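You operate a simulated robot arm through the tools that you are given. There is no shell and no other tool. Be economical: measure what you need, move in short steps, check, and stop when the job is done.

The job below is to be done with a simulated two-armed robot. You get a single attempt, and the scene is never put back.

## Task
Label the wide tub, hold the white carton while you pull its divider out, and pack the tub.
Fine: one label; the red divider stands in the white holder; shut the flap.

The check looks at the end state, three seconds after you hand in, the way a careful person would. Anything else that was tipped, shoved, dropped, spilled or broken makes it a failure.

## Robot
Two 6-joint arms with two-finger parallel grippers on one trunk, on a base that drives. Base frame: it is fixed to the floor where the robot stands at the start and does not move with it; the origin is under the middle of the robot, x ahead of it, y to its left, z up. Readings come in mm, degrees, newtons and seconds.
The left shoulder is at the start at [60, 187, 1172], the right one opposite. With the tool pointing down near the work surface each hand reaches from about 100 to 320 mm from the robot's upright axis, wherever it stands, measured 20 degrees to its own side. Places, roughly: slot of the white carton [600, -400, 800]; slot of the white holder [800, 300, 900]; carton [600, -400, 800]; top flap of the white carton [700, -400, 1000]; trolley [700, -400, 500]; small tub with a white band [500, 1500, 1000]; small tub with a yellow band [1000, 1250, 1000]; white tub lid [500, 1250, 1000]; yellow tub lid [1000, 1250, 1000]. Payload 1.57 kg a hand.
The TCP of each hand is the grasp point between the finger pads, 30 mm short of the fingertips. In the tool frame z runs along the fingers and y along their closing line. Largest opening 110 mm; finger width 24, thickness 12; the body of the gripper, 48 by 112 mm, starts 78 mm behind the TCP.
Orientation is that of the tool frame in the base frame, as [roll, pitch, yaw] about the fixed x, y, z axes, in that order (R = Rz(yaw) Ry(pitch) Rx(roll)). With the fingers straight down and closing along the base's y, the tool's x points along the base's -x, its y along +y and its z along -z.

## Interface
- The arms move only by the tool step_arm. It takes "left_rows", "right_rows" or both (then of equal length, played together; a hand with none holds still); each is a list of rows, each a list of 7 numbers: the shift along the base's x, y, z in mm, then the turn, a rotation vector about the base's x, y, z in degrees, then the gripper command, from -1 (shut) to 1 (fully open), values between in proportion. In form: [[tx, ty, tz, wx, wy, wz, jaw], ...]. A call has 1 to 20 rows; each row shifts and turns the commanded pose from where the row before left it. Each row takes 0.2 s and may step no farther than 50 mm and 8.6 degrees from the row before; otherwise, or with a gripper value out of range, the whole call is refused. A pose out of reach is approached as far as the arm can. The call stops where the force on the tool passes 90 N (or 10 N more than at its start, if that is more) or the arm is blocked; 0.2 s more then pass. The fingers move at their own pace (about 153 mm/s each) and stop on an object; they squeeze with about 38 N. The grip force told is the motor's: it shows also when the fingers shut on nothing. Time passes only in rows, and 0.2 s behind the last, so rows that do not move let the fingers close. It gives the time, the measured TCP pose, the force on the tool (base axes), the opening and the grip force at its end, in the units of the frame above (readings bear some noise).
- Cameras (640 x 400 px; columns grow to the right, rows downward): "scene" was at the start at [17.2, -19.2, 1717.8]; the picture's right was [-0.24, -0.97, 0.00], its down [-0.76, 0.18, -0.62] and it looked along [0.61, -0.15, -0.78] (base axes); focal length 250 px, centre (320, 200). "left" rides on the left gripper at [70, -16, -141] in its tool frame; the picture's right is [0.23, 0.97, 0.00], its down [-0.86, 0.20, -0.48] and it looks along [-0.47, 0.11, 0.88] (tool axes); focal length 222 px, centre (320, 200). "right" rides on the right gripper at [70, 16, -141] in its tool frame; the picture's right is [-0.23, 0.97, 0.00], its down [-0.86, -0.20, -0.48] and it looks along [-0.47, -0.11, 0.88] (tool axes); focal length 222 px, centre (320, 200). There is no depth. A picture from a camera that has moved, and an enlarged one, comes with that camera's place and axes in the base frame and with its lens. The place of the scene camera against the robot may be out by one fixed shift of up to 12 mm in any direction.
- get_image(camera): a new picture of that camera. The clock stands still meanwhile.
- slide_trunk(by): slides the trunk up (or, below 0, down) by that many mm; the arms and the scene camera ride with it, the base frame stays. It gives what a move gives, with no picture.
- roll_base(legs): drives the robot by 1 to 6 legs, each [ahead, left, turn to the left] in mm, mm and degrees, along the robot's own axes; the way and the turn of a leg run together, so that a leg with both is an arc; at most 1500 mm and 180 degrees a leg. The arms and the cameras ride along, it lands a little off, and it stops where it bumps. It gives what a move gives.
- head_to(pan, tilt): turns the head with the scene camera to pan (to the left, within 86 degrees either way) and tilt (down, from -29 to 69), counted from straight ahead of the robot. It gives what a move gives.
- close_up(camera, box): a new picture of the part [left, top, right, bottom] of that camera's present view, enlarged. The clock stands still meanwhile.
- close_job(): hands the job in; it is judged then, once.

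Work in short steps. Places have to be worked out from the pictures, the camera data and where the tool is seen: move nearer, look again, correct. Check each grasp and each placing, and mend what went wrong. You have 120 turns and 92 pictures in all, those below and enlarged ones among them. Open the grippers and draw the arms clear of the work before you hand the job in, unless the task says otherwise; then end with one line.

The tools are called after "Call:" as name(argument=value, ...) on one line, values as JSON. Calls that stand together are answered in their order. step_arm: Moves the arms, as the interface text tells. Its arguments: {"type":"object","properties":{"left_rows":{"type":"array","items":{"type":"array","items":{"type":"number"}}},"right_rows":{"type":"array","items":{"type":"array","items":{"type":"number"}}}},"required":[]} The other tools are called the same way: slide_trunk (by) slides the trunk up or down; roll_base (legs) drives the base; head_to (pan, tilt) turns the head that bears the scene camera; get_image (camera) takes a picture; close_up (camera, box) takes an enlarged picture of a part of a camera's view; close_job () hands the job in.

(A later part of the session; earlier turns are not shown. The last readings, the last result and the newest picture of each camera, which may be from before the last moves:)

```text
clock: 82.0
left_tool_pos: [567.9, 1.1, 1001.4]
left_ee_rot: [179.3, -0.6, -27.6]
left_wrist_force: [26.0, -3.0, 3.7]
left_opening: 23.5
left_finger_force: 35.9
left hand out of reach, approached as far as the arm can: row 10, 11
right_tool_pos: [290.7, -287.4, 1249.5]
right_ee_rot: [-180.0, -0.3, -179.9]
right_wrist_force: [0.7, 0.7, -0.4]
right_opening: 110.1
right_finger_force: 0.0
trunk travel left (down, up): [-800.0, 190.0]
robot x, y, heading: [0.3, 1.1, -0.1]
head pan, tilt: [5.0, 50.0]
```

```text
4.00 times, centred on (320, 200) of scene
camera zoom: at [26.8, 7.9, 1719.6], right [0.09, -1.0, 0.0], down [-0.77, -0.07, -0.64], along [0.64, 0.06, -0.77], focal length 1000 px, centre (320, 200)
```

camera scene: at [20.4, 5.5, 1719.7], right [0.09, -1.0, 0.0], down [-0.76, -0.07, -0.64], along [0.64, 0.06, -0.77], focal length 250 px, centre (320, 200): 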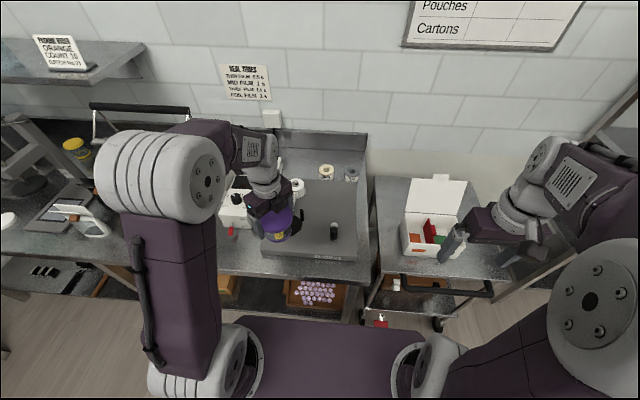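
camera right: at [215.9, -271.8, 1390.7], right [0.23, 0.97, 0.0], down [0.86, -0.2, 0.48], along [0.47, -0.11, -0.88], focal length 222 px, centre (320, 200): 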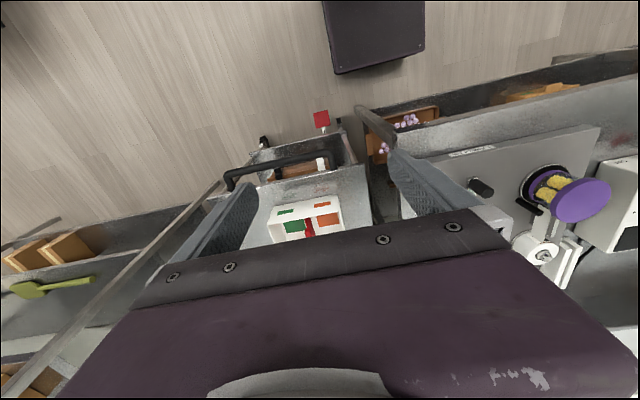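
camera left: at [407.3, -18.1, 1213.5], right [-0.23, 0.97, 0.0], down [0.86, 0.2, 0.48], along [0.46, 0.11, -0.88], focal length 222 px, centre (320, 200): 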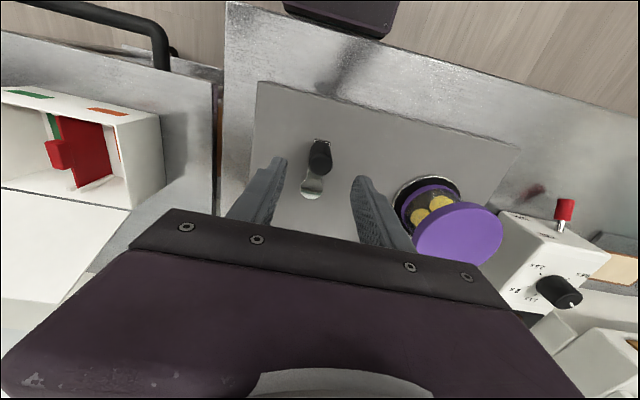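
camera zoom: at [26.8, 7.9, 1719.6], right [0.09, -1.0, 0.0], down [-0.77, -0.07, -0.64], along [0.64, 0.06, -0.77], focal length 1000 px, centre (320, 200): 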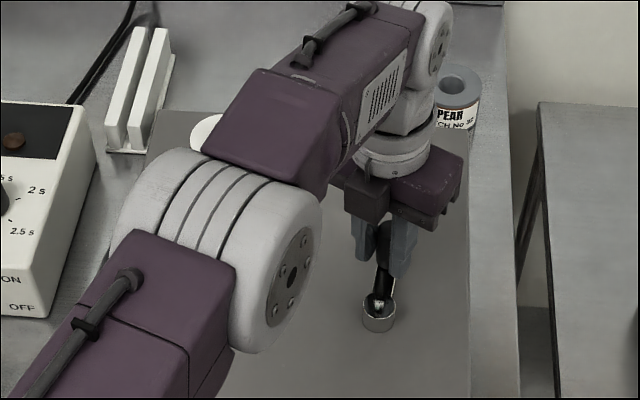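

Crank is now pointing away (≈0°). I release, lift a little, and unwind the wrist for the next half turn.

Call:
step_arm(left_rows=[[0, 0, 0, 0, 0, 0, 0], [0, 0, 0, 0, 0, 0, 0], [-10, 0, 46, 0, 0, 0, 0], [-10, 0, 0, 0, 0, -8.6, 0], [0, 0, 0, 0, 0, -8.6, 0], [0, 0, 0, 0, 0, -8.6, 0], [0, 0, 0, 0, 0, -8.6, 0], [0, 0, 0, 0, 0, -8.6, 0], [0, 0, 0, 0, 0, -8.6, 0], [0, 0, 0, 0, 0, -8.6, 0], [0, 0, 0, 0, 0, -8.6, 0], [0, 0, 0, 0, 0, -8.6, 0], [0, 0, 0, 0, 0, -8.6, 0], [0, 0, 0, 0, 0, -8.6, 0], [0, 0, 0, 0, 0, -8.6, 0], [0, 0, 0, 0, 0, -8.6, 0], [0, 0, 0, 0, 0, -8.6, 0], [0, 0, 0, 0, 0, -8.6, 0], [0, 0, 0, 0, 0, -8.6, 0], [0, 0, 0, 0, 0, -8.6, 0]])

Call:
get_image(camera="left")

```text
clock: 86.2
left_tool_pos: [542.8, -7.2, 1048.9]
left_ee_rot: [179.2, -0.3, -174.2]
left_wrist_force: [0.0, -0.1, 0.6]
left_opening: 54.8
left_finger_force: 0.1
right_tool_pos: [284.9, -288.3, 1248.8]
right_ee_rot: [179.9, 0.0, 179.9]
right_wrist_force: [-0.1, 0.8, -0.6]
right_opening: 109.9
right_finger_force: 0.1
trunk travel left (down, up): [-800.0, 190.0]
robot x, y, heading: [-2.9, -1.3, -0.4]
head pan, tilt: [5.0, 50.0]
```

```text
33 pictures are left
camera left: at [475.3, -32.3, 1190.1], right [-0.32, 0.95, 0.01], down [0.83, 0.28, 0.48], along [0.45, 0.17, -0.88], focal length 222 px, centre (320, 200)
```

left: 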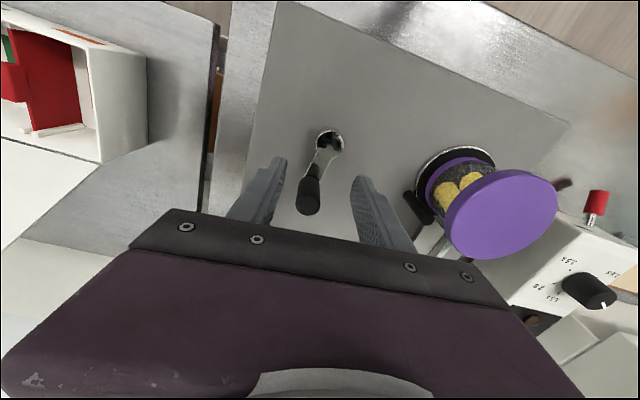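

The knob is at about (575,−6). I re-grip and continue counter-clockwise to ~96°.

Call:
step_arm(left_rows=[[25, 1, 0, 0, 0, -8.2, 0], [0, 0, -24, 0, 0, 0, 0], [0, 0, -24, 0, 0, 0, 0], [0, 0, 0, 0, 0, 0, -1], [0, 0, 0, 0, 0, 0, -1], [1, 6, 0, 0, 0, 8.2, -1], [0.5, 6.1, 0, 0, 0, 8.2, -1], [-0.2, 6.3, 0, 0, 0, 8.2, -1], [-1.3, 6.3, 0, 0, 0, 8.2, -1], [-2, 6.3, 0, 0, 0, 8.2, -1], [-3.2, 5.9, 0, 0, 0, 8.2, -1], [-4, 5.5, 0, 0, 0, 8.2, -1], [-4.8, 5, 0, 0, 0, 8.2, -1], [-6.1, 3.5, 0, 0, 0, 8.2, -1], [-6.4, 2.7, 0, 0, 0, 8.2, -1], [-6.8, 1.6, 0, 0, 0, 8.2, -1], [-7, 0.8, 0, 0, 0, 8.2, -1], [-6.9, -0.3, 0, 0, 0, 8.2, -1]])

Call:
get_image(camera="left")

```text
clock: 90.0
left_tool_pos: [523.1, 25.9, 1004.3]
left_ee_rot: [-179.9, -2.4, -77.4]
left_wrist_force: [12.1, -70.6, -16.4]
left_opening: 0.2
left_finger_force: 21.3
left hand out of reach, approached as far as the arm can: row 1
right_tool_pos: [287.6, -294.5, 1247.1]
right_ee_rot: [179.8, -0.3, 179.6]
right_wrist_force: [-0.4, 1.6, 0.0]
right_opening: 110.1
right_finger_force: 0.1
trunk travel left (down, up): [-800.0, 190.0]
robot x, y, heading: [-0.9, -1.6, -0.3]
head pan, tilt: [5.0, 50.0]
stopped in row 18 (left hand): the force on the tool passed its limit (the readings are from after the stop); the commanded pose is now the measured one
```

```text
32 pictures are left
camera left: at [552.6, -33.3, 1147.8], right [-0.9, -0.43, 0.01], down [-0.39, 0.81, 0.44], along [-0.2, 0.39, -0.9], focal length 222 px, centre (320, 200)
```

left: 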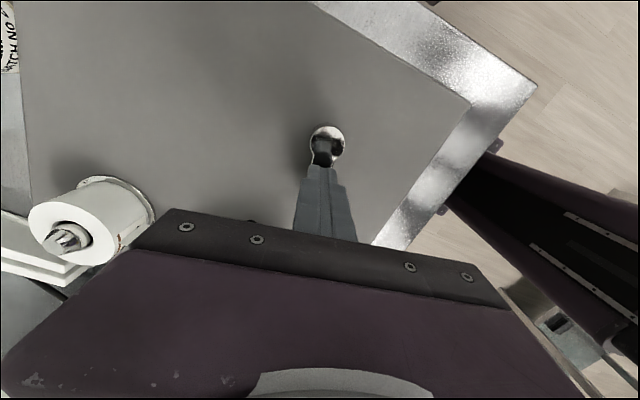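

The grip missed and the shut fingers sit inside the crank pressing on it. I lift straight up carefully.

Call:
step_arm(left_rows=[[0, -4, 10, 0, 0, 0, -1], [0, 0, 35, 0, 0, 0, -1], [0, 0, 25, 0, 0, 0, -0.2]])

Call:
get_image(camera="left")

```text
clock: 90.6
left_tool_pos: [525.7, 25.2, 1037.6]
left_ee_rot: [179.7, -2.3, -76.9]
left_wrist_force: [14.8, -27.2, -4.2]
left_opening: 33.8
left_finger_force: 0.0
right_tool_pos: [287.8, -291.7, 1248.8]
right_ee_rot: [179.9, -0.1, 179.7]
right_wrist_force: [-0.2, 0.4, -0.5]
right_opening: 110.2
right_finger_force: 0.1
trunk travel left (down, up): [-800.0, 190.0]
robot x, y, heading: [0.3, -0.6, -0.7]
head pan, tilt: [5.0, 50.0]
stopped in row 3 (left hand): the force on the tool passed its limit (the readings are from after the stop); the commanded pose is now the measured one
```

```text
31 pictures are left
camera left: at [554.6, -33.1, 1180.7], right [-0.9, -0.44, 0.01], down [-0.39, 0.81, 0.44], along [-0.21, 0.39, -0.9], focal length 222 px, centre (320, 200)
```

left: 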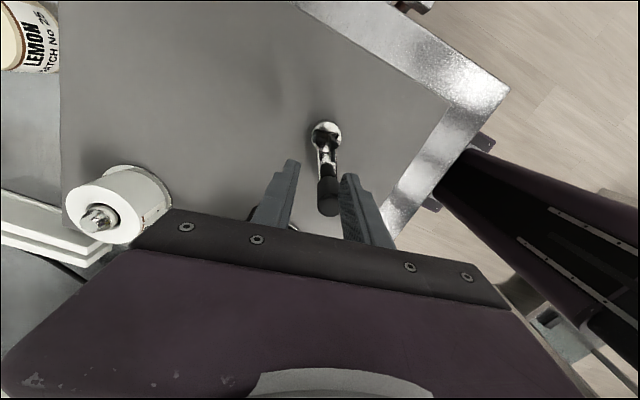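

The crank is now at ~115°, having turned ccw ~400° from the reversal. I lift clear and check the tub with the head camera.

Call:
step_arm(left_rows=[[0, -6, 40, 0, 0, 0, 0], [-20, 0, 40, 0, 0, -8, 0], [-40, 0, 20, 0, 0, -8, 0], [-40, 0, 0, 0, 0, -8, 0], [-40, 0, 0, 0, 0, -8, 0], [-40, 20, 0, 0, 0, -8, 0], [-20, 40, 0, 0, 0, -8, 0], [0, 40, 0, 0, 0, -8, 0], [0, 40, 0, 0, 0, -8, 0], [0, 20, 0, 0, 0, -8, 0], [0, 0, 0, 0, 0, -8, 0], [0, 0, 0, 0, 0, -8, 0], [0, 0, 0, 0, 0, -8, 0], [0, 0, 0, 0, 0, -7, 0]])

Call:
close_up(camera="scene", box=[240, 150, 400, 250])

```text
clock: 93.6
left_tool_pos: [319.2, 184.4, 1137.8]
left_ee_rot: [179.4, -2.0, 179.9]
left_wrist_force: [-0.6, -0.3, -0.5]
left_opening: 55.0
left_finger_force: 0.1
right_tool_pos: [284.7, -290.8, 1249.7]
right_ee_rot: [-180.0, 0.0, 179.8]
right_wrist_force: [1.3, -0.1, 1.2]
right_opening: 109.7
right_finger_force: 0.1
trunk travel left (down, up): [-800.0, 190.0]
robot x, y, heading: [-2.3, -3.0, -0.3]
head pan, tilt: [5.0, 50.0]
```

```text
4.00 times, centred on (320, 200) of scene
camera zoom: at [21.0, 4.4, 1719.7], right [0.08, -1.0, 0.0], down [-0.76, -0.06, -0.64], along [0.64, 0.05, -0.77], focal length 1000 px, centre (320, 200)
```

zoom: 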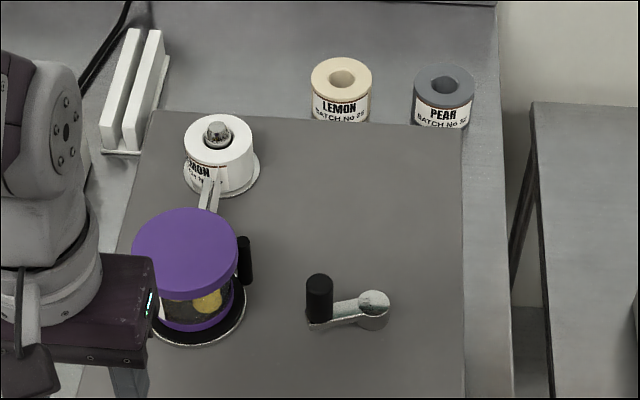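

A white sliver now shows on the tub's left side — a label, it seems. I move the hand clear and zoom to check it is complete.

Call:
step_arm(left_rows=[[-10, 40, 20, 0, 0, 0, 0], [-10, 40, 20, 0, 0, 0, 0], [-10, 40, 0, 0, -2, 0, 1]])

Call:
close_up(camera="scene", box=[266, 195, 314, 240])

```text
clock: 94.4
left_tool_pos: [288.7, 304.3, 1175.2]
left_ee_rot: [179.4, 0.0, -179.9]
left_wrist_force: [-0.4, 0.1, -0.1]
left_opening: 110.2
left_finger_force: 0.1
right_tool_pos: [284.7, -289.2, 1249.9]
right_ee_rot: [-180.0, 0.0, 179.7]
right_wrist_force: [-0.1, -0.1, -0.6]
right_opening: 109.7
right_finger_force: 0.1
trunk travel left (down, up): [-800.0, 190.0]
robot x, y, heading: [-0.4, -1.0, -0.3]
head pan, tilt: [5.0, 50.0]
```

```text
8.89 times, centred on (290, 218) of scene
camera zoom: at [20.8, 5.5, 1719.7], right [0.08, -1.0, 0.0], down [-0.76, -0.06, -0.64], along [0.64, 0.05, -0.77], focal length 2222 px, centre (587, 44)
```

zoom: 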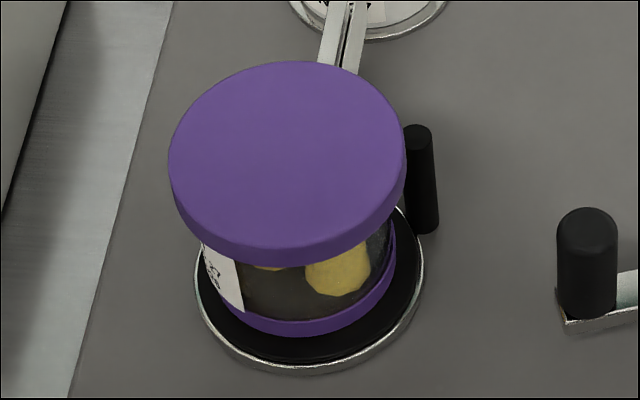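

The label is on, with a clear edge. Next the carton: I drive right so it is in front of the robot, then look.

Call:
roll_base(legs=[[0, -300, 0]])

Call:
head_to(pan=-12, tilt=50)

Call:
get_image(camera="scene")

Call:
get_image(camera="right")

```text
clock: 96.4
left_tool_pos: [288.3, 13.0, 1175.8]
left_ee_rot: [179.5, 0.0, 179.8]
left_wrist_force: [0.2, -0.6, -0.2]
left_opening: 110.1
left_finger_force: 0.1
right_tool_pos: [280.3, -581.6, 1248.8]
right_ee_rot: [-179.9, -0.1, 179.3]
right_wrist_force: [-0.5, -0.1, 0.4]
right_opening: 109.9
right_finger_force: 0.0
trunk travel left (down, up): [-800.0, 190.0]
robot x, y, heading: [0.1, -291.6, -0.8]
head pan, tilt: [5.0, 50.0]
```

```text
clock: 97.2
left_tool_pos: [288.8, 9.2, 1175.4]
left_ee_rot: [179.3, 0.0, 179.7]
left_wrist_force: [0.5, -0.7, -0.4]
left_opening: 110.0
left_finger_force: 0.0
right_tool_pos: [280.2, -583.9, 1248.3]
right_ee_rot: [-180.0, 0.1, 179.4]
right_wrist_force: [0.8, -0.4, 0.3]
right_opening: 110.2
right_finger_force: 0.1
trunk travel left (down, up): [-800.0, 190.0]
robot x, y, heading: [-0.3, -288.7, -0.5]
head pan, tilt: [-12.0, 50.0]
```

```text
28 pictures are left
camera scene: at [16.8, -310.5, 1719.7], right [-0.22, -0.98, 0.0], down [-0.75, 0.17, -0.64], along [0.63, -0.14, -0.77], focal length 250 px, centre (320, 200)
```

scene: 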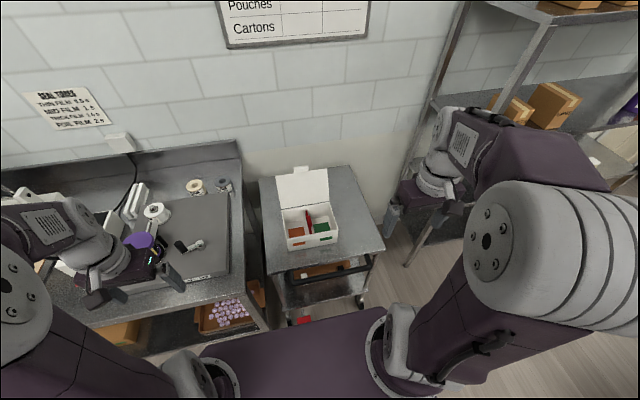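

```text
27 pictures are left
camera right: at [210.7, -567.3, 1390.6], right [0.24, 0.97, 0.0], down [0.85, -0.21, 0.48], along [0.46, -0.11, -0.88], focal length 222 px, centre (320, 200)
```

right: 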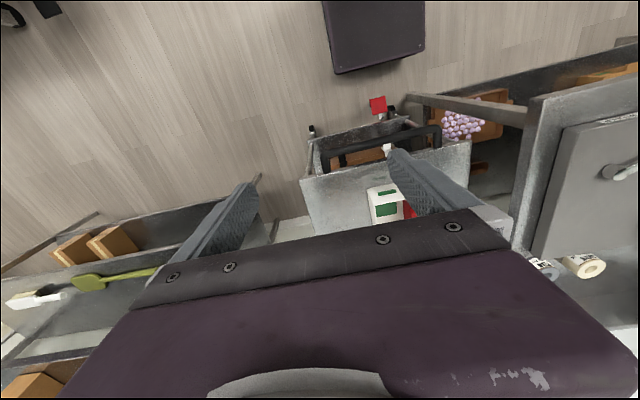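

The carton is about (585,−395). I bring the right hand forward over it for a close look.

Call:
step_arm(right_rows=[[30, 30, -15, 0, 0, 0, 1], [30, 30, -15, 0, 0, 0, 1], [30, 30, -15, 0, 0, 0, 1], [30, 30, -15, 0, 0, 0, 1], [30, 30, -15, 0, 0, 0, 1], [30, 30, -15, 0, 0, 0, 1]])

Call:
get_image(camera="right")

```text
clock: 98.6
left_tool_pos: [289.5, 11.2, 1174.6]
left_ee_rot: [179.4, -0.1, 179.7]
left_wrist_force: [0.2, 0.4, -0.6]
left_opening: 110.3
left_finger_force: 0.1
right_tool_pos: [465.0, -401.6, 1160.0]
right_ee_rot: [-179.9, 0.0, 179.3]
right_wrist_force: [-0.5, -0.2, -1.1]
right_opening: 110.0
right_finger_force: 0.1
trunk travel left (down, up): [-800.0, 190.0]
robot x, y, heading: [0.9, -293.6, -0.5]
head pan, tilt: [-12.0, 50.0]
```

```text
26 pictures are left
camera right: at [396.4, -383.5, 1301.5], right [0.24, 0.97, 0.0], down [0.85, -0.21, 0.48], along [0.46, -0.12, -0.88], focal length 222 px, centre (320, 200)
```

right: 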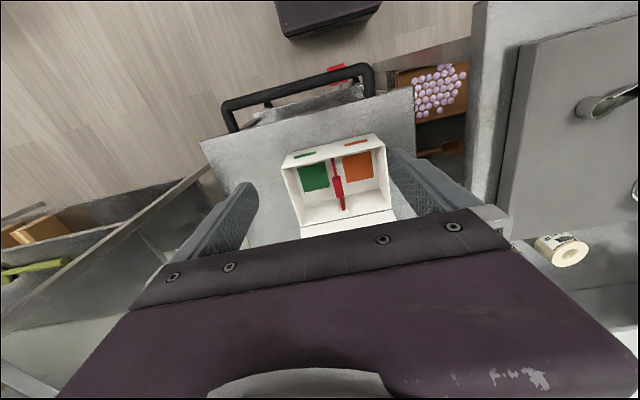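

Good view of the carton; zoom in for precise corners and the divider.

Call:
close_up(camera="right", box=[250, 115, 410, 235])

Call:
close_up(camera="scene", box=[260, 160, 388, 280])

```text
3.33 times, centred on (330, 175) of right
camera zoom: at [396.4, -383.5, 1301.5], right [0.24, 0.97, 0.0], down [0.85, -0.21, 0.48], along [0.46, -0.12, -0.88], focal length 740 px, centre (287, 283)
```

zoom: 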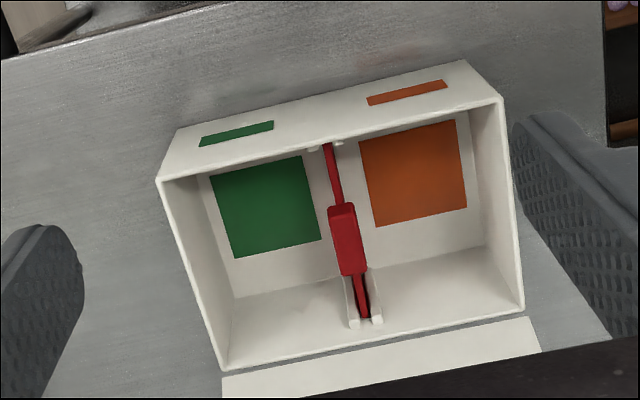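

```text
3.33 times, centred on (324, 220) of scene
camera zoom: at [19.2, -308.0, 1719.7], right [-0.22, -0.98, 0.0], down [-0.75, 0.17, -0.64], along [0.63, -0.14, -0.77], focal length 833 px, centre (307, 133)
```

zoom: 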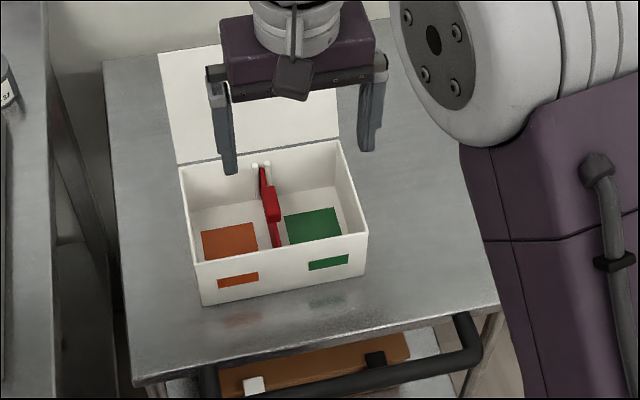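

Carton located: x 533–681, y −502…−293, rim z≈870; divider handle at about (604,−398,860). The left hand shall pull (it later reaches the holder), the right holds the near wall. I drive right 200 and forward 35.

Call:
roll_base(legs=[[0, -200, 0.5], [35, 0, 0]])

```text
clock: 100.7
left_tool_pos: [312.8, -185.1, 1177.3]
left_ee_rot: [179.5, 0.4, -180.0]
left_wrist_force: [-1.0, 0.9, 0.7]
left_opening: 110.1
left_finger_force: 0.1
right_tool_pos: [490.4, -596.7, 1164.6]
right_ee_rot: [-179.9, 0.5, 179.7]
right_wrist_force: [-1.1, 0.1, 1.3]
right_opening: 109.9
right_finger_force: 0.1
trunk travel left (down, up): [-800.0, 190.0]
robot x, y, heading: [34.2, -491.1, -0.8]
head pan, tilt: [-12.0, 50.0]
```

I bring the right hand above the near wall's right end with closing along x (yaw +90), at z≈930.

Call:
step_arm(right_rows=[[3.9, 10, -20, 0, 0, 8.2, 1], [3.9, 10, -20, 0, 0, 8.2, 1], [3.9, 10, -20, 0, 0, 8.2, 1], [3.9, 10, -20, 0, 0, 8.2, 1], [3.9, 10, -21.5, 0, 0, 8.2, 1], [3.9, 10, -21.5, 0, 0, 8.2, 1], [3.9, 10, -21.5, 0, 0, 8.2, 1], [3.9, 10, -21.5, 0, 0, 8.2, 1], [3.9, 10, -21.5, 0, 0, 8.2, 1], [3.9, 10, -21.5, 0, 0, 8.2, 1], [3.9, 10, -21.5, 0, 0, 8.2, 0]])

Call:
get_image(camera="right")

```text
clock: 103.1
left_tool_pos: [320.5, -185.5, 1174.9]
left_ee_rot: [179.5, 0.0, -180.0]
left_wrist_force: [-0.8, -0.3, -0.1]
left_opening: 109.9
left_finger_force: 0.2
right_tool_pos: [540.1, -486.9, 928.1]
right_ee_rot: [179.9, 0.0, -89.9]
right_wrist_force: [-1.2, 0.9, 0.6]
right_opening: 55.0
right_finger_force: 0.1
trunk travel left (down, up): [-800.0, 190.0]
robot x, y, heading: [34.5, -490.3, -0.3]
head pan, tilt: [-12.0, 50.0]
```

```text
23 pictures are left
camera right: at [524.9, -556.9, 1070.0], right [-0.97, 0.23, 0.0], down [0.2, 0.86, 0.48], along [0.11, 0.47, -0.88], focal length 222 px, centre (320, 200)
```

right: 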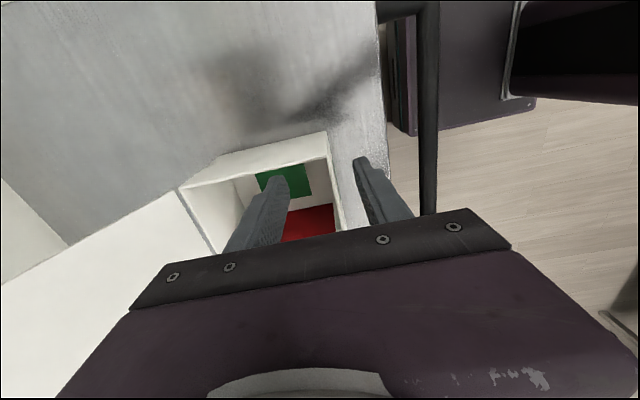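

The near wall is at x≈531; I shift −8, lower to straddle it and close.

Call:
step_arm(right_rows=[[-8, 0, -20, 0, 0, 0, 0], [0, 0, -35, 0, 0, 0, 0], [0, 0, 0, 0, 0, 0, -1], [0, 0, 0, 0, 0, 0, -1], [0, 0, 0, 0, 0, 0, -1]])

Call:
get_image(camera="right")

```text
clock: 103.6
left_tool_pos: [314.4, -187.8, 1176.1]
left_ee_rot: [179.3, 0.3, -180.0]
left_wrist_force: [0.2, -0.5, 0.1]
left_opening: 110.1
left_finger_force: 0.1
right_tool_pos: [537.6, -488.4, 909.3]
right_ee_rot: [-178.4, 0.2, -90.1]
right_wrist_force: [-10.9, -9.7, 35.3]
right_opening: 47.7
right_finger_force: 0.0
trunk travel left (down, up): [-800.0, 190.0]
robot x, y, heading: [30.5, -488.9, -0.4]
head pan, tilt: [-12.0, 50.0]
stopped in row 2 (right hand): the force on the tool passed its limit (the readings are from after the stop); the commanded pose is now the measured one
```

```text
22 pictures are left
camera right: at [518.0, -558.6, 1049.3], right [-0.97, 0.23, -0.03], down [0.19, 0.85, 0.49], along [0.13, 0.47, -0.87], focal length 222 px, centre (320, 200)
```

right: 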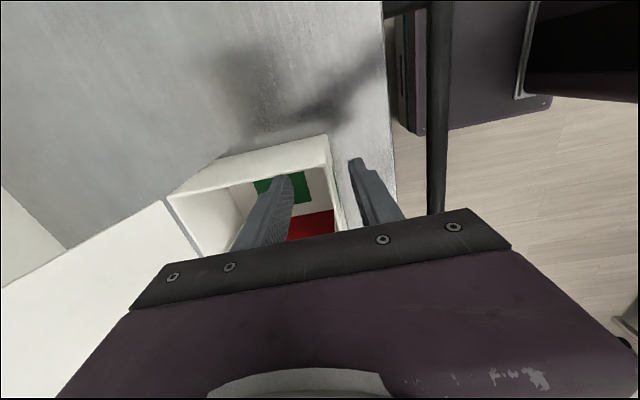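

Something stopped the descent at z≈909 though the fingers look clear of the walls. I look with the head camera before doing anything.

Call:
head_to(pan=10, tilt=52)

Call:
get_image(camera="scene")

```text
clock: 104.5
left_tool_pos: [314.1, -188.7, 1177.9]
left_ee_rot: [179.3, 0.5, 179.9]
left_wrist_force: [0.4, -0.2, -0.6]
left_opening: 110.3
left_finger_force: 0.0
right_tool_pos: [538.5, -488.4, 908.6]
right_ee_rot: [-178.3, 0.5, -90.0]
right_wrist_force: [-8.1, -10.4, 46.9]
right_opening: 49.4
right_finger_force: 0.1
trunk travel left (down, up): [-800.0, 190.0]
robot x, y, heading: [32.6, -491.4, -0.5]
head pan, tilt: [10.0, 52.0]
```

```text
21 pictures are left
camera scene: at [38.7, -481.4, 1717.3], right [0.17, -0.99, 0.0], down [-0.77, -0.13, -0.62], along [0.61, 0.1, -0.78], focal length 250 px, centre (320, 200)
```

scene: 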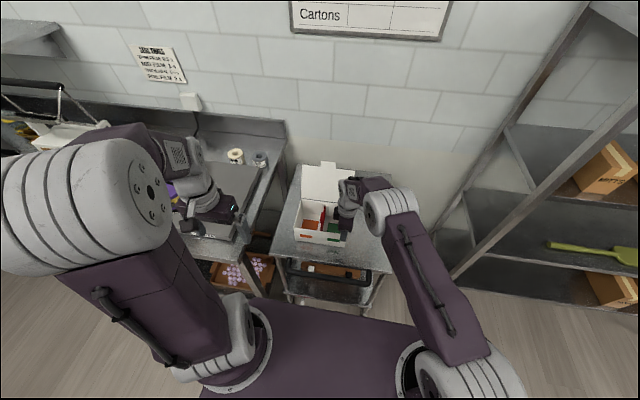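

Call:
close_up(camera="scene", box=[280, 160, 400, 260])

```text
4.00 times, centred on (340, 210) of scene
camera zoom: at [38.7, -481.4, 1717.3], right [0.17, -0.99, 0.0], down [-0.77, -0.13, -0.62], along [0.61, 0.1, -0.78], focal length 1000 px, centre (240, 160)
```

zoom: 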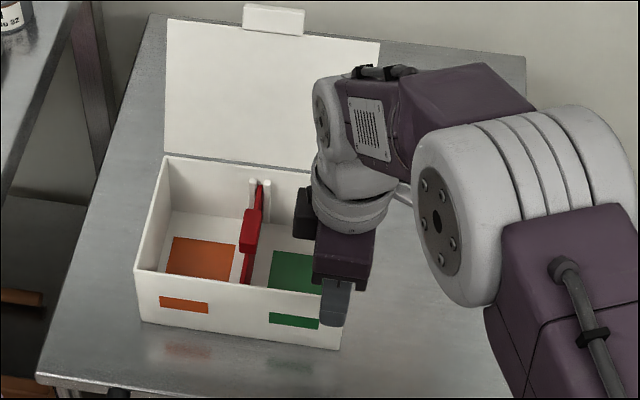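

Call:
close_up(camera="right", box=[220, 120, 412, 240])

```text
3.33 times, centred on (316, 180) of right
camera zoom: at [516.9, -558.5, 1048.7], right [-0.97, 0.23, -0.03], down [0.19, 0.85, 0.49], along [0.14, 0.47, -0.87], focal length 740 px, centre (333, 267)
```

zoom: 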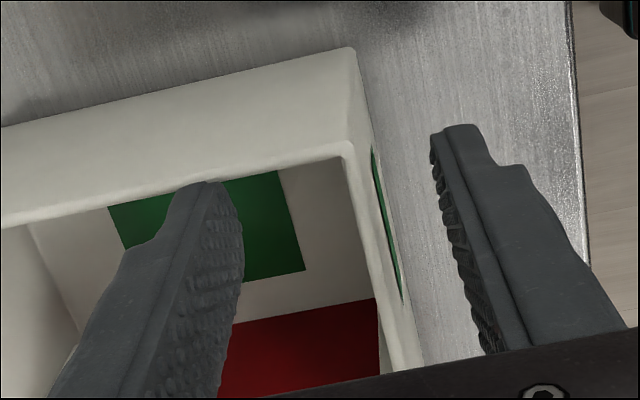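

I see: the inner finger is resting on the right side wall's rim. I'll lift and instead grip that side wall (closing along y) at x≈556, y≈−496, with the hand turned back.

Call:
step_arm(right_rows=[[0, 0, 15, 0, 0, 0, 0], [0, 0, 35, 0, 0, 0, 0], [1.7, -0.7, 0, 0, 0, -8.2, 0], [1.7, -0.7, 0, 0, 0, -8.2, 0], [1.7, -0.7, 0, 0, 0, -8.2, 0], [1.7, -0.7, 0, 0, 0, -8.2, 0], [1.7, -0.7, 0, 0, 0, -8.2, 0], [1.7, -0.7, 0, 0, 0, -8.2, 0], [1.7, -0.7, 0, 0, 0, -8.2, 0], [1.7, -0.7, 0, 0, 0, -8.2, 0], [1.7, -0.7, 0, 0, 0, -8.2, 0], [1.7, -0.7, 0, 0, 0, -8.2, 0], [0, 0, 0, 0, 0, -8, 0]])

Call:
close_up(camera="right", box=[160, 60, 480, 240])

```text
clock: 107.3
left_tool_pos: [319.5, -187.2, 1175.6]
left_ee_rot: [179.4, 0.1, 179.9]
left_wrist_force: [-1.9, -0.6, 0.9]
left_opening: 109.8
left_finger_force: 0.2
right_tool_pos: [558.4, -494.4, 954.4]
right_ee_rot: [-178.8, 0.3, 179.8]
right_wrist_force: [-0.4, 0.5, -1.0]
right_opening: 55.1
right_finger_force: 0.0
trunk travel left (down, up): [-800.0, 190.0]
robot x, y, heading: [29.8, -491.5, -0.1]
head pan, tilt: [10.0, 52.0]
```

```text
2.00 times, centred on (320, 150) of right
camera zoom: at [488.1, -474.0, 1094.6], right [0.23, 0.97, -0.02], down [0.85, -0.19, 0.49], along [0.47, -0.13, -0.87], focal length 444 px, centre (320, 300)
```

zoom: 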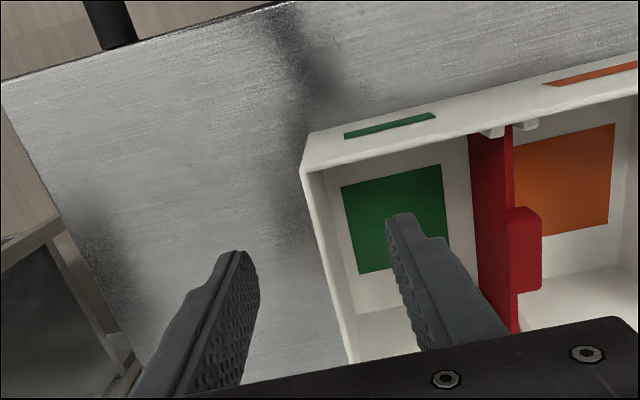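

Wall rim is at y≈−497, well between the fingers. I lower to z≈882 and close on it.

Call:
step_arm(right_rows=[[-2, -2.5, -30, -1.2, 0, 0, 0], [0, 0, -40, 0, 0, 0, 0], [0, 0, 0, 0, 0, 0, -1], [0, 0, 0, 0, 0, 0, -1], [0, 0, 0, 0, 0, 0, -1]])

Call:
close_up(camera="right", box=[160, 60, 480, 240])

```text
clock: 108.5
left_tool_pos: [320.0, -187.8, 1174.5]
left_ee_rot: [179.3, 0.1, 179.9]
left_wrist_force: [-0.7, -0.5, 1.0]
left_opening: 110.2
left_finger_force: 0.0
right_tool_pos: [558.7, -498.2, 884.4]
right_ee_rot: [-177.7, 0.2, 180.0]
right_wrist_force: [-0.6, 0.4, 2.5]
right_opening: 4.2
right_finger_force: 24.5
trunk travel left (down, up): [-800.0, 190.0]
robot x, y, heading: [32.5, -493.1, -0.3]
head pan, tilt: [10.0, 52.0]
```

```text
2.00 times, centred on (320, 150) of right
camera zoom: at [487.8, -474.9, 1023.5], right [0.23, 0.97, -0.04], down [0.85, -0.18, 0.49], along [0.47, -0.15, -0.87], focal length 444 px, centre (320, 300)
```

zoom: 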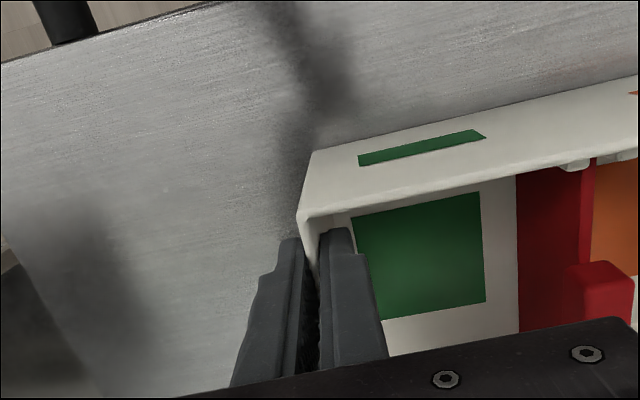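

Right hand holds the wall (4.2 mm). The handle is at about x 576–621, y −397, top z≈870. I bring the left hand above it.

Call:
step_arm(left_rows=[[29, -21, -20, 0.7, 0, 0, 1], [29, -21, -20, 0, 0, 0, 1], [29, -21, -20, 0, 0, 0, 1], [29, -21, -20, 0, 0, 0, 1], [29, -21, -20, 0, 0, 0, 1], [29, -21, -20, 0, 0, 0, 0], [29, -21, -20, 0, 0, 0, 0], [29, -21, -20, 0, 0, 0, 0], [29, -21, -20, 0, 0, 0, 0], [29, -21, -30, 0, 0, 0, 0]])

Call:
get_image(camera="left")

```text
clock: 110.7
left_tool_pos: [612.0, -392.6, 963.4]
left_ee_rot: [178.7, -0.1, -180.0]
left_wrist_force: [-0.5, -0.8, 0.8]
left_opening: 55.3
left_finger_force: 0.1
right_tool_pos: [559.5, -498.2, 881.6]
right_ee_rot: [-177.6, 0.4, -179.9]
right_wrist_force: [-0.6, -0.6, 2.6]
right_opening: 4.3
right_finger_force: 24.9
trunk travel left (down, up): [-800.0, 190.0]
robot x, y, heading: [30.1, -488.6, -0.5]
head pan, tilt: [10.0, 52.0]
```

```text
16 pictures are left
camera left: at [541.1, -411.5, 1104.0], right [-0.23, 0.97, 0.02], down [0.86, 0.19, 0.48], along [0.46, 0.13, -0.88], focal length 222 px, centre (320, 200)
```

left: 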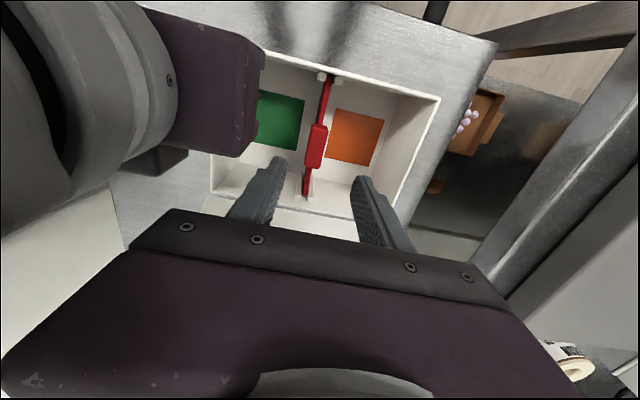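

The handle is at (601,−396) as expected. I shift −3.5 in y, descend to z≈858 and grip.

Call:
step_arm(left_rows=[[0, -3.5, -30, -1.3, 0, 0, 0], [0, 0, -35, 0, 0, 0, 0], [0, 0, -38, 0, 0, 0, 0], [0, 0, 0, 0, 0, 0, -1], [0, 0, 0, 0, 0, 0, -1]])

```text
clock: 111.9
left_tool_pos: [603.3, -398.3, 870.5]
left_ee_rot: [179.9, 1.0, -179.9]
left_wrist_force: [52.1, 6.4, 22.8]
left_opening: 17.0
left_finger_force: 31.6
left hand out of reach, approached as far as the arm can: row 3
right_tool_pos: [553.2, -498.7, 882.0]
right_ee_rot: [-177.3, -0.2, -179.9]
right_wrist_force: [-48.7, -2.7, -2.7]
right_opening: 4.7
right_finger_force: 24.9
trunk travel left (down, up): [-800.0, 190.0]
robot x, y, heading: [29.8, -490.6, -0.3]
head pan, tilt: [10.0, 52.0]
```

Gripped (17 mm), with some strain along x from the reach limit. I pull up gently while easing +x.

Call:
step_arm(left_rows=[[3, 0, 8, 0, 0, 0, -1], [3, 0, 10, 0, 0, 0, -1], [0, 0, 15, 0, 0, 0, -1]])

Call:
close_up(camera="scene", box=[280, 160, 400, 260])

```text
clock: 112.4
left_tool_pos: [604.3, -396.8, 872.9]
left_ee_rot: [179.7, 0.7, -179.6]
left_wrist_force: [6.3, 1.3, -3.3]
left_opening: 17.0
left_finger_force: 31.9
right_tool_pos: [555.9, -497.0, 886.6]
right_ee_rot: [-177.4, -0.2, -179.7]
right_wrist_force: [-4.7, -1.3, 5.1]
right_opening: 4.0
right_finger_force: 25.3
trunk travel left (down, up): [-800.0, 190.0]
robot x, y, heading: [27.1, -492.3, -0.5]
head pan, tilt: [10.0, 52.0]
stopped in row 2 (left hand): the force on the tool passed its limit (the readings are from after the stop); the commanded pose is now the measured one
```

```text
4.00 times, centred on (340, 210) of scene
camera zoom: at [49.0, -478.9, 1716.8], right [0.17, -0.99, 0.0], down [-0.78, -0.13, -0.62], along [0.61, 0.1, -0.79], focal length 1000 px, centre (240, 160)
```

zoom: 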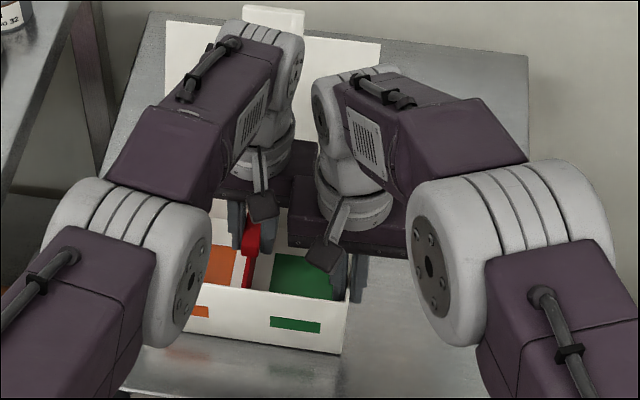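

Strain is gone now. I pull straight up in small steps.

Call:
step_arm(left_rows=[[0, 0, 8, 0, 0, 0, -1], [0, 0, 10, 0, 0, 0, -1], [0, 0, 12, 0, 0, 0, -1]])

```text
clock: 113.2
left_tool_pos: [607.0, -397.0, 900.5]
left_ee_rot: [179.8, 0.2, -179.8]
left_wrist_force: [-2.9, 5.2, -3.6]
left_opening: 17.1
left_finger_force: 32.3
left hand out of reach, approached as far as the arm can: row 2
right_tool_pos: [555.7, -497.1, 884.3]
right_ee_rot: [-177.4, -0.1, -179.8]
right_wrist_force: [1.6, -5.5, 4.4]
right_opening: 3.8
right_finger_force: 25.0
trunk travel left (down, up): [-800.0, 190.0]
robot x, y, heading: [30.5, -487.0, -0.1]
head pan, tilt: [10.0, 52.0]
```

It's sliding up freely; I continue the pull to clear the rim.

Call:
step_arm(left_rows=[[0, 0, 14, 0, 0, 0, -1], [0, 0, 14, 0, 0, 0, -1], [0, 0, 14, 0, 0, 0, -1], [0, 0, 14, 0, 0, 0, -1], [0, 0, 14, 0, 0, 0, -1], [0, 0, 14, 0, 0, 0, -1], [0, 0, 14, 0, 0, 0, -1]])

Call:
get_image(camera="scene")

```text
clock: 114.8
left_tool_pos: [622.3, -403.1, 1000.2]
left_ee_rot: [179.9, 0.4, -179.8]
left_wrist_force: [0.0, -1.1, 0.3]
left_opening: 17.4
left_finger_force: 32.2
left hand out of reach, approached as far as the arm can: row 1, 3, 5
right_tool_pos: [555.4, -496.9, 885.4]
right_ee_rot: [-177.4, -0.3, -179.7]
right_wrist_force: [2.5, -0.5, 2.9]
right_opening: 4.4
right_finger_force: 24.8
trunk travel left (down, up): [-800.0, 190.0]
robot x, y, heading: [31.5, -492.5, -0.5]
head pan, tilt: [10.0, 52.0]
```

```text
14 pictures are left
camera scene: at [49.1, -479.1, 1717.0], right [0.17, -0.99, 0.0], down [-0.78, -0.13, -0.62], along [0.61, 0.1, -0.79], focal length 250 px, centre (320, 200)
```

scene: 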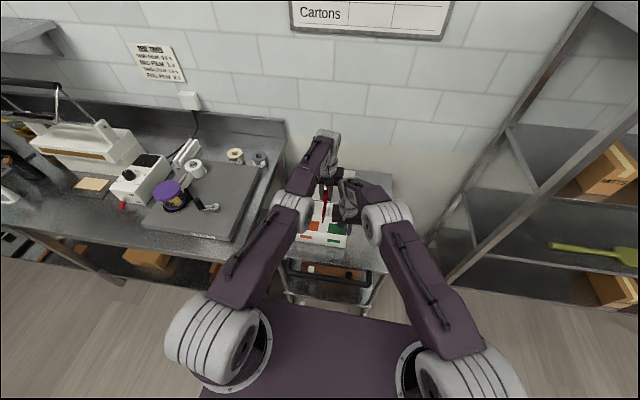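

The divider looks lifted clear of the rim. I draw the left hand back before it gets stuck at full stretch.

Call:
step_arm(left_rows=[[-10, 10, 15, 0, 0, 0, -1], [-30, 10, 10, 0, 0, 0, -1], [-30, 20, 10, 0, 0, 0, -1], [-30, 20, 10, 0, 0, 0, -1]])

```text
clock: 115.8
left_tool_pos: [628.3, -368.3, 1033.1]
left_ee_rot: [179.8, 0.3, -179.7]
left_wrist_force: [1.0, 0.1, -0.4]
left_opening: 16.9
left_finger_force: 32.6
left hand out of reach, approached as far as the arm can: row 1, 2, 3, 4
right_tool_pos: [555.2, -497.0, 885.8]
right_ee_rot: [-177.4, -0.2, -179.6]
right_wrist_force: [0.2, 0.4, 1.6]
right_opening: 3.8
right_finger_force: 24.8
trunk travel left (down, up): [-800.0, 190.0]
robot x, y, heading: [32.3, -490.2, -0.3]
head pan, tilt: [10.0, 52.0]
```

Stuck straight again. I tilt the hand toward the robot (which pulls the TCP in) and then back, to bend the elbow.

Call:
step_arm(left_rows=[[0, 0, 0, 0, 8, 0, -1], [0, 0, 0, 0, 8, 0, -1], [-10, 0, 0, 0, -8, 0, -1], [-10, 0, 0, 0, -8, 0, -1]])

```text
clock: 116.8
left_tool_pos: [657.3, -377.3, 1067.9]
left_ee_rot: [179.8, 8.3, -179.8]
left_wrist_force: [-9.3, 0.0, 0.2]
left_opening: 17.0
left_finger_force: 32.3
left hand out of reach, approached as far as the arm can: row 1, 2, 3, 4
right_tool_pos: [556.1, -496.6, 886.7]
right_ee_rot: [-177.5, 0.1, -179.9]
right_wrist_force: [8.8, 1.7, 3.2]
right_opening: 5.8
right_finger_force: 25.6
trunk travel left (down, up): [-800.0, 190.0]
robot x, y, heading: [28.0, -492.3, -0.5]
head pan, tilt: [10.0, 52.0]
```

The divider may be brushing the flap. I rotate back and raise.

Call:
step_arm(left_rows=[[0, 0, 20, 0, 4, 0, -1], [0, 0, 20, 0, 4, 0, -1]])

```text
clock: 117.4
left_tool_pos: [625.9, -372.5, 1094.7]
left_ee_rot: [179.8, 0.7, -179.6]
left_wrist_force: [0.6, -0.6, -0.4]
left_opening: 16.9
left_finger_force: 31.7
left hand out of reach, approached as far as the arm can: row 1, 2
right_tool_pos: [555.9, -497.6, 885.3]
right_ee_rot: [-177.4, -0.2, -179.6]
right_wrist_force: [1.7, -1.1, 3.1]
right_opening: 4.0
right_finger_force: 25.3
trunk travel left (down, up): [-800.0, 190.0]
robot x, y, heading: [25.1, -492.2, -0.3]
head pan, tilt: [10.0, 52.0]
```

The flap contact is gone. I try a sideways +y move with rising, as that freed it before.

Call:
step_arm(left_rows=[[0, 40, 10, 0, 0, 0, -1], [-10, 40, 10, 0, 0, 0, -1], [-20, 30, 0, 0, 0, 0, -1]])

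```text
clock: 118.2
left_tool_pos: [621.9, -256.4, 1123.7]
left_ee_rot: [180.0, 0.4, -179.7]
left_wrist_force: [-0.6, 0.0, -0.6]
left_opening: 16.9
left_finger_force: 32.3
left hand out of reach, approached as far as the arm can: row 2, 3
right_tool_pos: [555.8, -496.5, 885.8]
right_ee_rot: [-177.4, -0.3, -179.7]
right_wrist_force: [1.0, -0.5, 2.9]
right_opening: 4.1
right_finger_force: 24.8
trunk travel left (down, up): [-800.0, 190.0]
robot x, y, heading: [32.7, -492.9, -0.6]
head pan, tilt: [10.0, 52.0]
```

Call:
step_arm(left_rows=[[-40, 0, 0, 0, 0, 0, -1], [-40, 0, 0, 0, 0, 0, -1]])

```text
clock: 118.8
left_tool_pos: [623.1, -257.4, 1122.7]
left_ee_rot: [179.7, 0.4, -179.7]
left_wrist_force: [-0.2, 0.6, -0.7]
left_opening: 17.3
left_finger_force: 32.1
left hand out of reach, approached as far as the arm can: row 1, 2
right_tool_pos: [556.2, -497.7, 885.9]
right_ee_rot: [-177.4, -0.2, -179.6]
right_wrist_force: [1.1, -0.4, 2.6]
right_opening: 4.0
right_finger_force: 24.6
trunk travel left (down, up): [-800.0, 190.0]
robot x, y, heading: [30.8, -494.4, -0.2]
head pan, tilt: [10.0, 52.0]
```

I repeat the sequence that freed it before: tilt forward, then back while pushing outward/up, then sideways.

Call:
step_arm(left_rows=[[0, 0, 0, 0, -8, 0, -1], [0, 0, 0, 0, -8, 0, -1], [-20, 0, -20, 0, -8, 0, -1], [-20, 0, -20, 0, 0, 0, -1], [40, 0, 25, 0, 8, 0, -1], [40, 0, 25, 0, 8, 0, -1], [40, 0, 25, 0, 8, 0, -1], [40, 0, 25, 0, 0, 0, -1], [0, 45, 0, 0, 0, 0, -1], [-40, 0, 0, 0, 0, 0, -1], [-40, 0, 0, 0, 0, 0, -1]])

```text
clock: 121.2
left_tool_pos: [520.5, -222.2, 1197.7]
left_ee_rot: [179.8, 0.7, -179.7]
left_wrist_force: [0.5, -0.4, -0.6]
left_opening: 16.6
left_finger_force: 32.5
left hand out of reach, approached as far as the arm can: row 1, 2, 3, 4, 5, 6, 7, 8, 9
right_tool_pos: [554.6, -498.4, 885.6]
right_ee_rot: [-177.3, -0.2, -179.7]
right_wrist_force: [0.1, -1.5, 3.8]
right_opening: 3.8
right_finger_force: 25.2
trunk travel left (down, up): [-800.0, 190.0]
robot x, y, heading: [27.4, -490.7, -0.5]
head pan, tilt: [10.0, 52.0]
```

Freed, with the divider held at (520,−222,1198). Now the right hand lets go of the carton and backs away.

Call:
step_arm(right_rows=[[0, 0, 0, 0, 0, 0, 0], [0, 0, 0, 0, 0, 0, 0], [0, 0, 30, 2.4, 0, 0, 0], [0, 0, 45, 0, 0, 0, 0], [0, 0, 45, 0, 0, 0, 0], [-30, -30, 30, 0, 0, 0, 0], [-40, -20, 20, 0, 0, 0, 1], [-40, -20, 20, 0, 0, 0, 1], [-40, 0, 20, 0, 0, 0, 1], [-40, 0, 20, 0, 0, 0, 1]], left_rows=[[0, 0, 0, 0, 0, 0, -1], [0, 0, 0, 0, 0, 0, -1], [-20, 0, 0, 0, 0, 0, -1], [-20, 0, 5, 0, 0, 0, -1], [-20, 0, 5, 0, 0, 0, -1], [-20, 5, 5, 0, 0, 0, -1], [-20, 5, 5, 0, 0, 0, -1], [-20, 5, 5, 0, 0, 0, -1], [0, 0, 5, 0, 0, 0, -1], [0, 0, 5, 0, 0, 0, -1]])

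Call:
close_up(camera="scene", box=[230, 140, 390, 260])

```text
refused: row 6 steps farther than a row can; nothing moved
```

```text
3.33 times, centred on (310, 200) of scene
camera zoom: at [46.7, -479.3, 1717.0], right [0.17, -0.99, 0.0], down [-0.78, -0.13, -0.62], along [0.61, 0.1, -0.79], focal length 833 px, centre (353, 200)
```

zoom: 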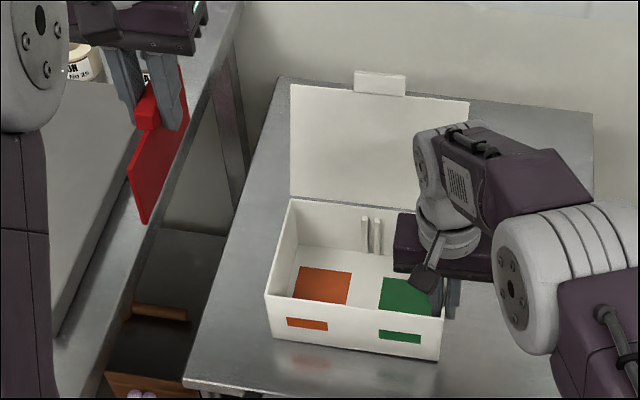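

The divider is out and the carton stands in place. I redo the release with smaller steps.

Call:
step_arm(right_rows=[[0, 0, 0, 0, 0, 0, 0], [0, 0, 0, 0, 0, 0, 0], [0, 0, 30, 2.4, 0, 0, 0], [0, 0, 45, 0, 0, 0, 0], [0, 0, 45, 0, 0, 0, 0], [-25, -20, 25, 0, 0, 0, 0], [-35, -20, 20, 0, 0, 0, 1], [-35, -20, 20, 0, 0, 0, 1], [-40, 0, 20, 0, 0, 0, 1], [-40, 0, 20, 0, 0, 0, 1], [-40, 0, 20, 0, 0, 0, 1], [-40, 0, 0, 0, 0, 0, 1]], left_rows=[[0, 0, 0, 0, 0, 0, -1], [0, 0, 0, 0, 0, 0, -1], [-20, 0, 0, 0, 0, 0, -1], [-20, 0, 5, 0, 0, 0, -1], [-20, 0, 5, 0, 0, 0, -1], [-20, 5, 5, 0, 0, 0, -1], [-20, 5, 5, 0, 0, 0, -1], [-20, 5, 5, 0, 0, 0, -1], [-20, 0, 5, 0, 0, 0, -1], [-20, 0, 5, 0, 0, 0, -1], [0, 0, 0, 0, 0, 0, -1], [0, 0, 0, 0, 0, 0, -1]])

```text
clock: 123.8
left_tool_pos: [361.2, -204.4, 1233.4]
left_ee_rot: [179.8, 0.5, -179.7]
left_wrist_force: [-0.8, 0.1, -0.1]
left_opening: 17.0
left_finger_force: 32.4
right_tool_pos: [300.0, -556.4, 1133.7]
right_ee_rot: [-179.8, -0.2, -179.7]
right_wrist_force: [-0.5, 0.0, -0.3]
right_opening: 109.8
right_finger_force: 0.0
trunk travel left (down, up): [-800.0, 190.0]
robot x, y, heading: [32.1, -487.1, -0.4]
head pan, tilt: [10.0, 52.0]
```

I now drive to the holder (slot about (820,288,941), running along x): back off, go left, and turn right 90° so the left shoulder faces the bench.

Call:
roll_base(legs=[[-180, 0, 0], [0, 830, 0], [0, 0, -89.6], [0, 220, 0]])

Call:
head_to(pan=80, tilt=45)

Call:
get_image(camera="scene")

```text
clock: 134.6
left_tool_pos: [358.1, 23.1, 1233.8]
left_ee_rot: [179.6, 0.6, 88.8]
left_wrist_force: [0.1, 0.1, 0.7]
left_opening: 17.1
left_finger_force: 32.0
right_tool_pos: [8.3, 92.9, 1132.7]
right_ee_rot: [-179.9, -0.1, 88.8]
right_wrist_force: [-0.9, 0.1, -0.8]
right_opening: 109.8
right_finger_force: 0.1
trunk travel left (down, up): [-800.0, 190.0]
robot x, y, heading: [81.6, 361.7, -91.6]
head pan, tilt: [10.0, 52.0]
```

```text
clock: 136.0
left_tool_pos: [359.7, 23.5, 1232.0]
left_ee_rot: [179.9, 0.4, 88.8]
left_wrist_force: [-0.6, 0.1, 0.1]
left_opening: 17.0
left_finger_force: 32.4
right_tool_pos: [11.2, 92.7, 1131.8]
right_ee_rot: [-179.8, -0.1, 88.8]
right_wrist_force: [1.0, 0.0, 0.2]
right_opening: 110.0
right_finger_force: 0.0
trunk travel left (down, up): [-800.0, 190.0]
robot x, y, heading: [82.9, 360.7, -91.9]
head pan, tilt: [80.0, 45.0]
```

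```text
12 pictures are left
camera scene: at [169.8, 402.8, 1726.5], right [-0.21, -0.98, 0.0], down [-0.69, 0.15, -0.71], along [0.69, -0.15, -0.71], focal length 250 px, centre (320, 200)
```

scene: 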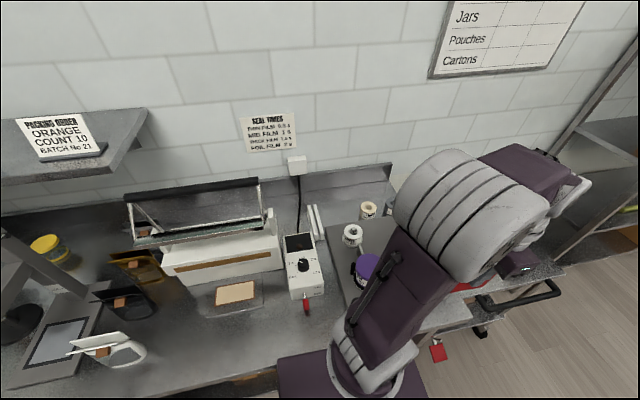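

The view confirms the holder near (795,283). I move the base 60 mm nearer, squaring the heading, then swing the hand over toward the holder with yaw turned +90.

Call:
roll_base(legs=[[0, 60, 1.9]])

Call:
step_arm(left_rows=[[20, 10, 0, 0, 0, 8.2, -1], [20, 15, 0, 0, 0, 8.2, -1], [20, 20, 0, 0, 0, 8.2, -1], [20, 20, 0, 0, 0, 8.2, -1], [20, 20, 0, 0, 0, 8.2, -1], [20, 20, 0, 0, 0, 8.2, -1], [20, 20, 0, 0, 0, 8.2, -1], [20, 20, 0, 0, 0, 8.2, -1], [20, 20, 0, 0, 0, 8.2, -1], [20, 20, 0, 0, 0, 8.2, -1], [20, 20, 0, 0, 0, 8, -1], [20, 20, 0, 0, 0, 0, -1]])

```text
clock: 136.9
left_tool_pos: [421.3, 31.1, 1234.4]
left_ee_rot: [179.6, 0.6, 90.6]
left_wrist_force: [0.0, -0.1, -0.2]
left_opening: 16.9
left_finger_force: 32.1
right_tool_pos: [71.1, 89.3, 1134.7]
right_ee_rot: [179.8, -0.1, 90.6]
right_wrist_force: [-1.1, -0.9, 0.6]
right_opening: 109.7
right_finger_force: 0.0
trunk travel left (down, up): [-800.0, 190.0]
robot x, y, heading: [142.6, 361.0, -90.3]
head pan, tilt: [80.0, 45.0]
```

```text
clock: 139.5
left_tool_pos: [668.5, 258.8, 1234.6]
left_ee_rot: [179.9, 0.4, -179.3]
left_wrist_force: [0.1, 0.3, -0.5]
left_opening: 16.9
left_finger_force: 32.3
right_tool_pos: [76.9, 90.1, 1134.8]
right_ee_rot: [-179.8, -0.2, 90.6]
right_wrist_force: [0.8, -0.4, 0.3]
right_opening: 109.7
right_finger_force: 0.1
trunk travel left (down, up): [-800.0, 190.0]
robot x, y, heading: [141.4, 358.3, -89.9]
head pan, tilt: [80.0, 45.0]
```

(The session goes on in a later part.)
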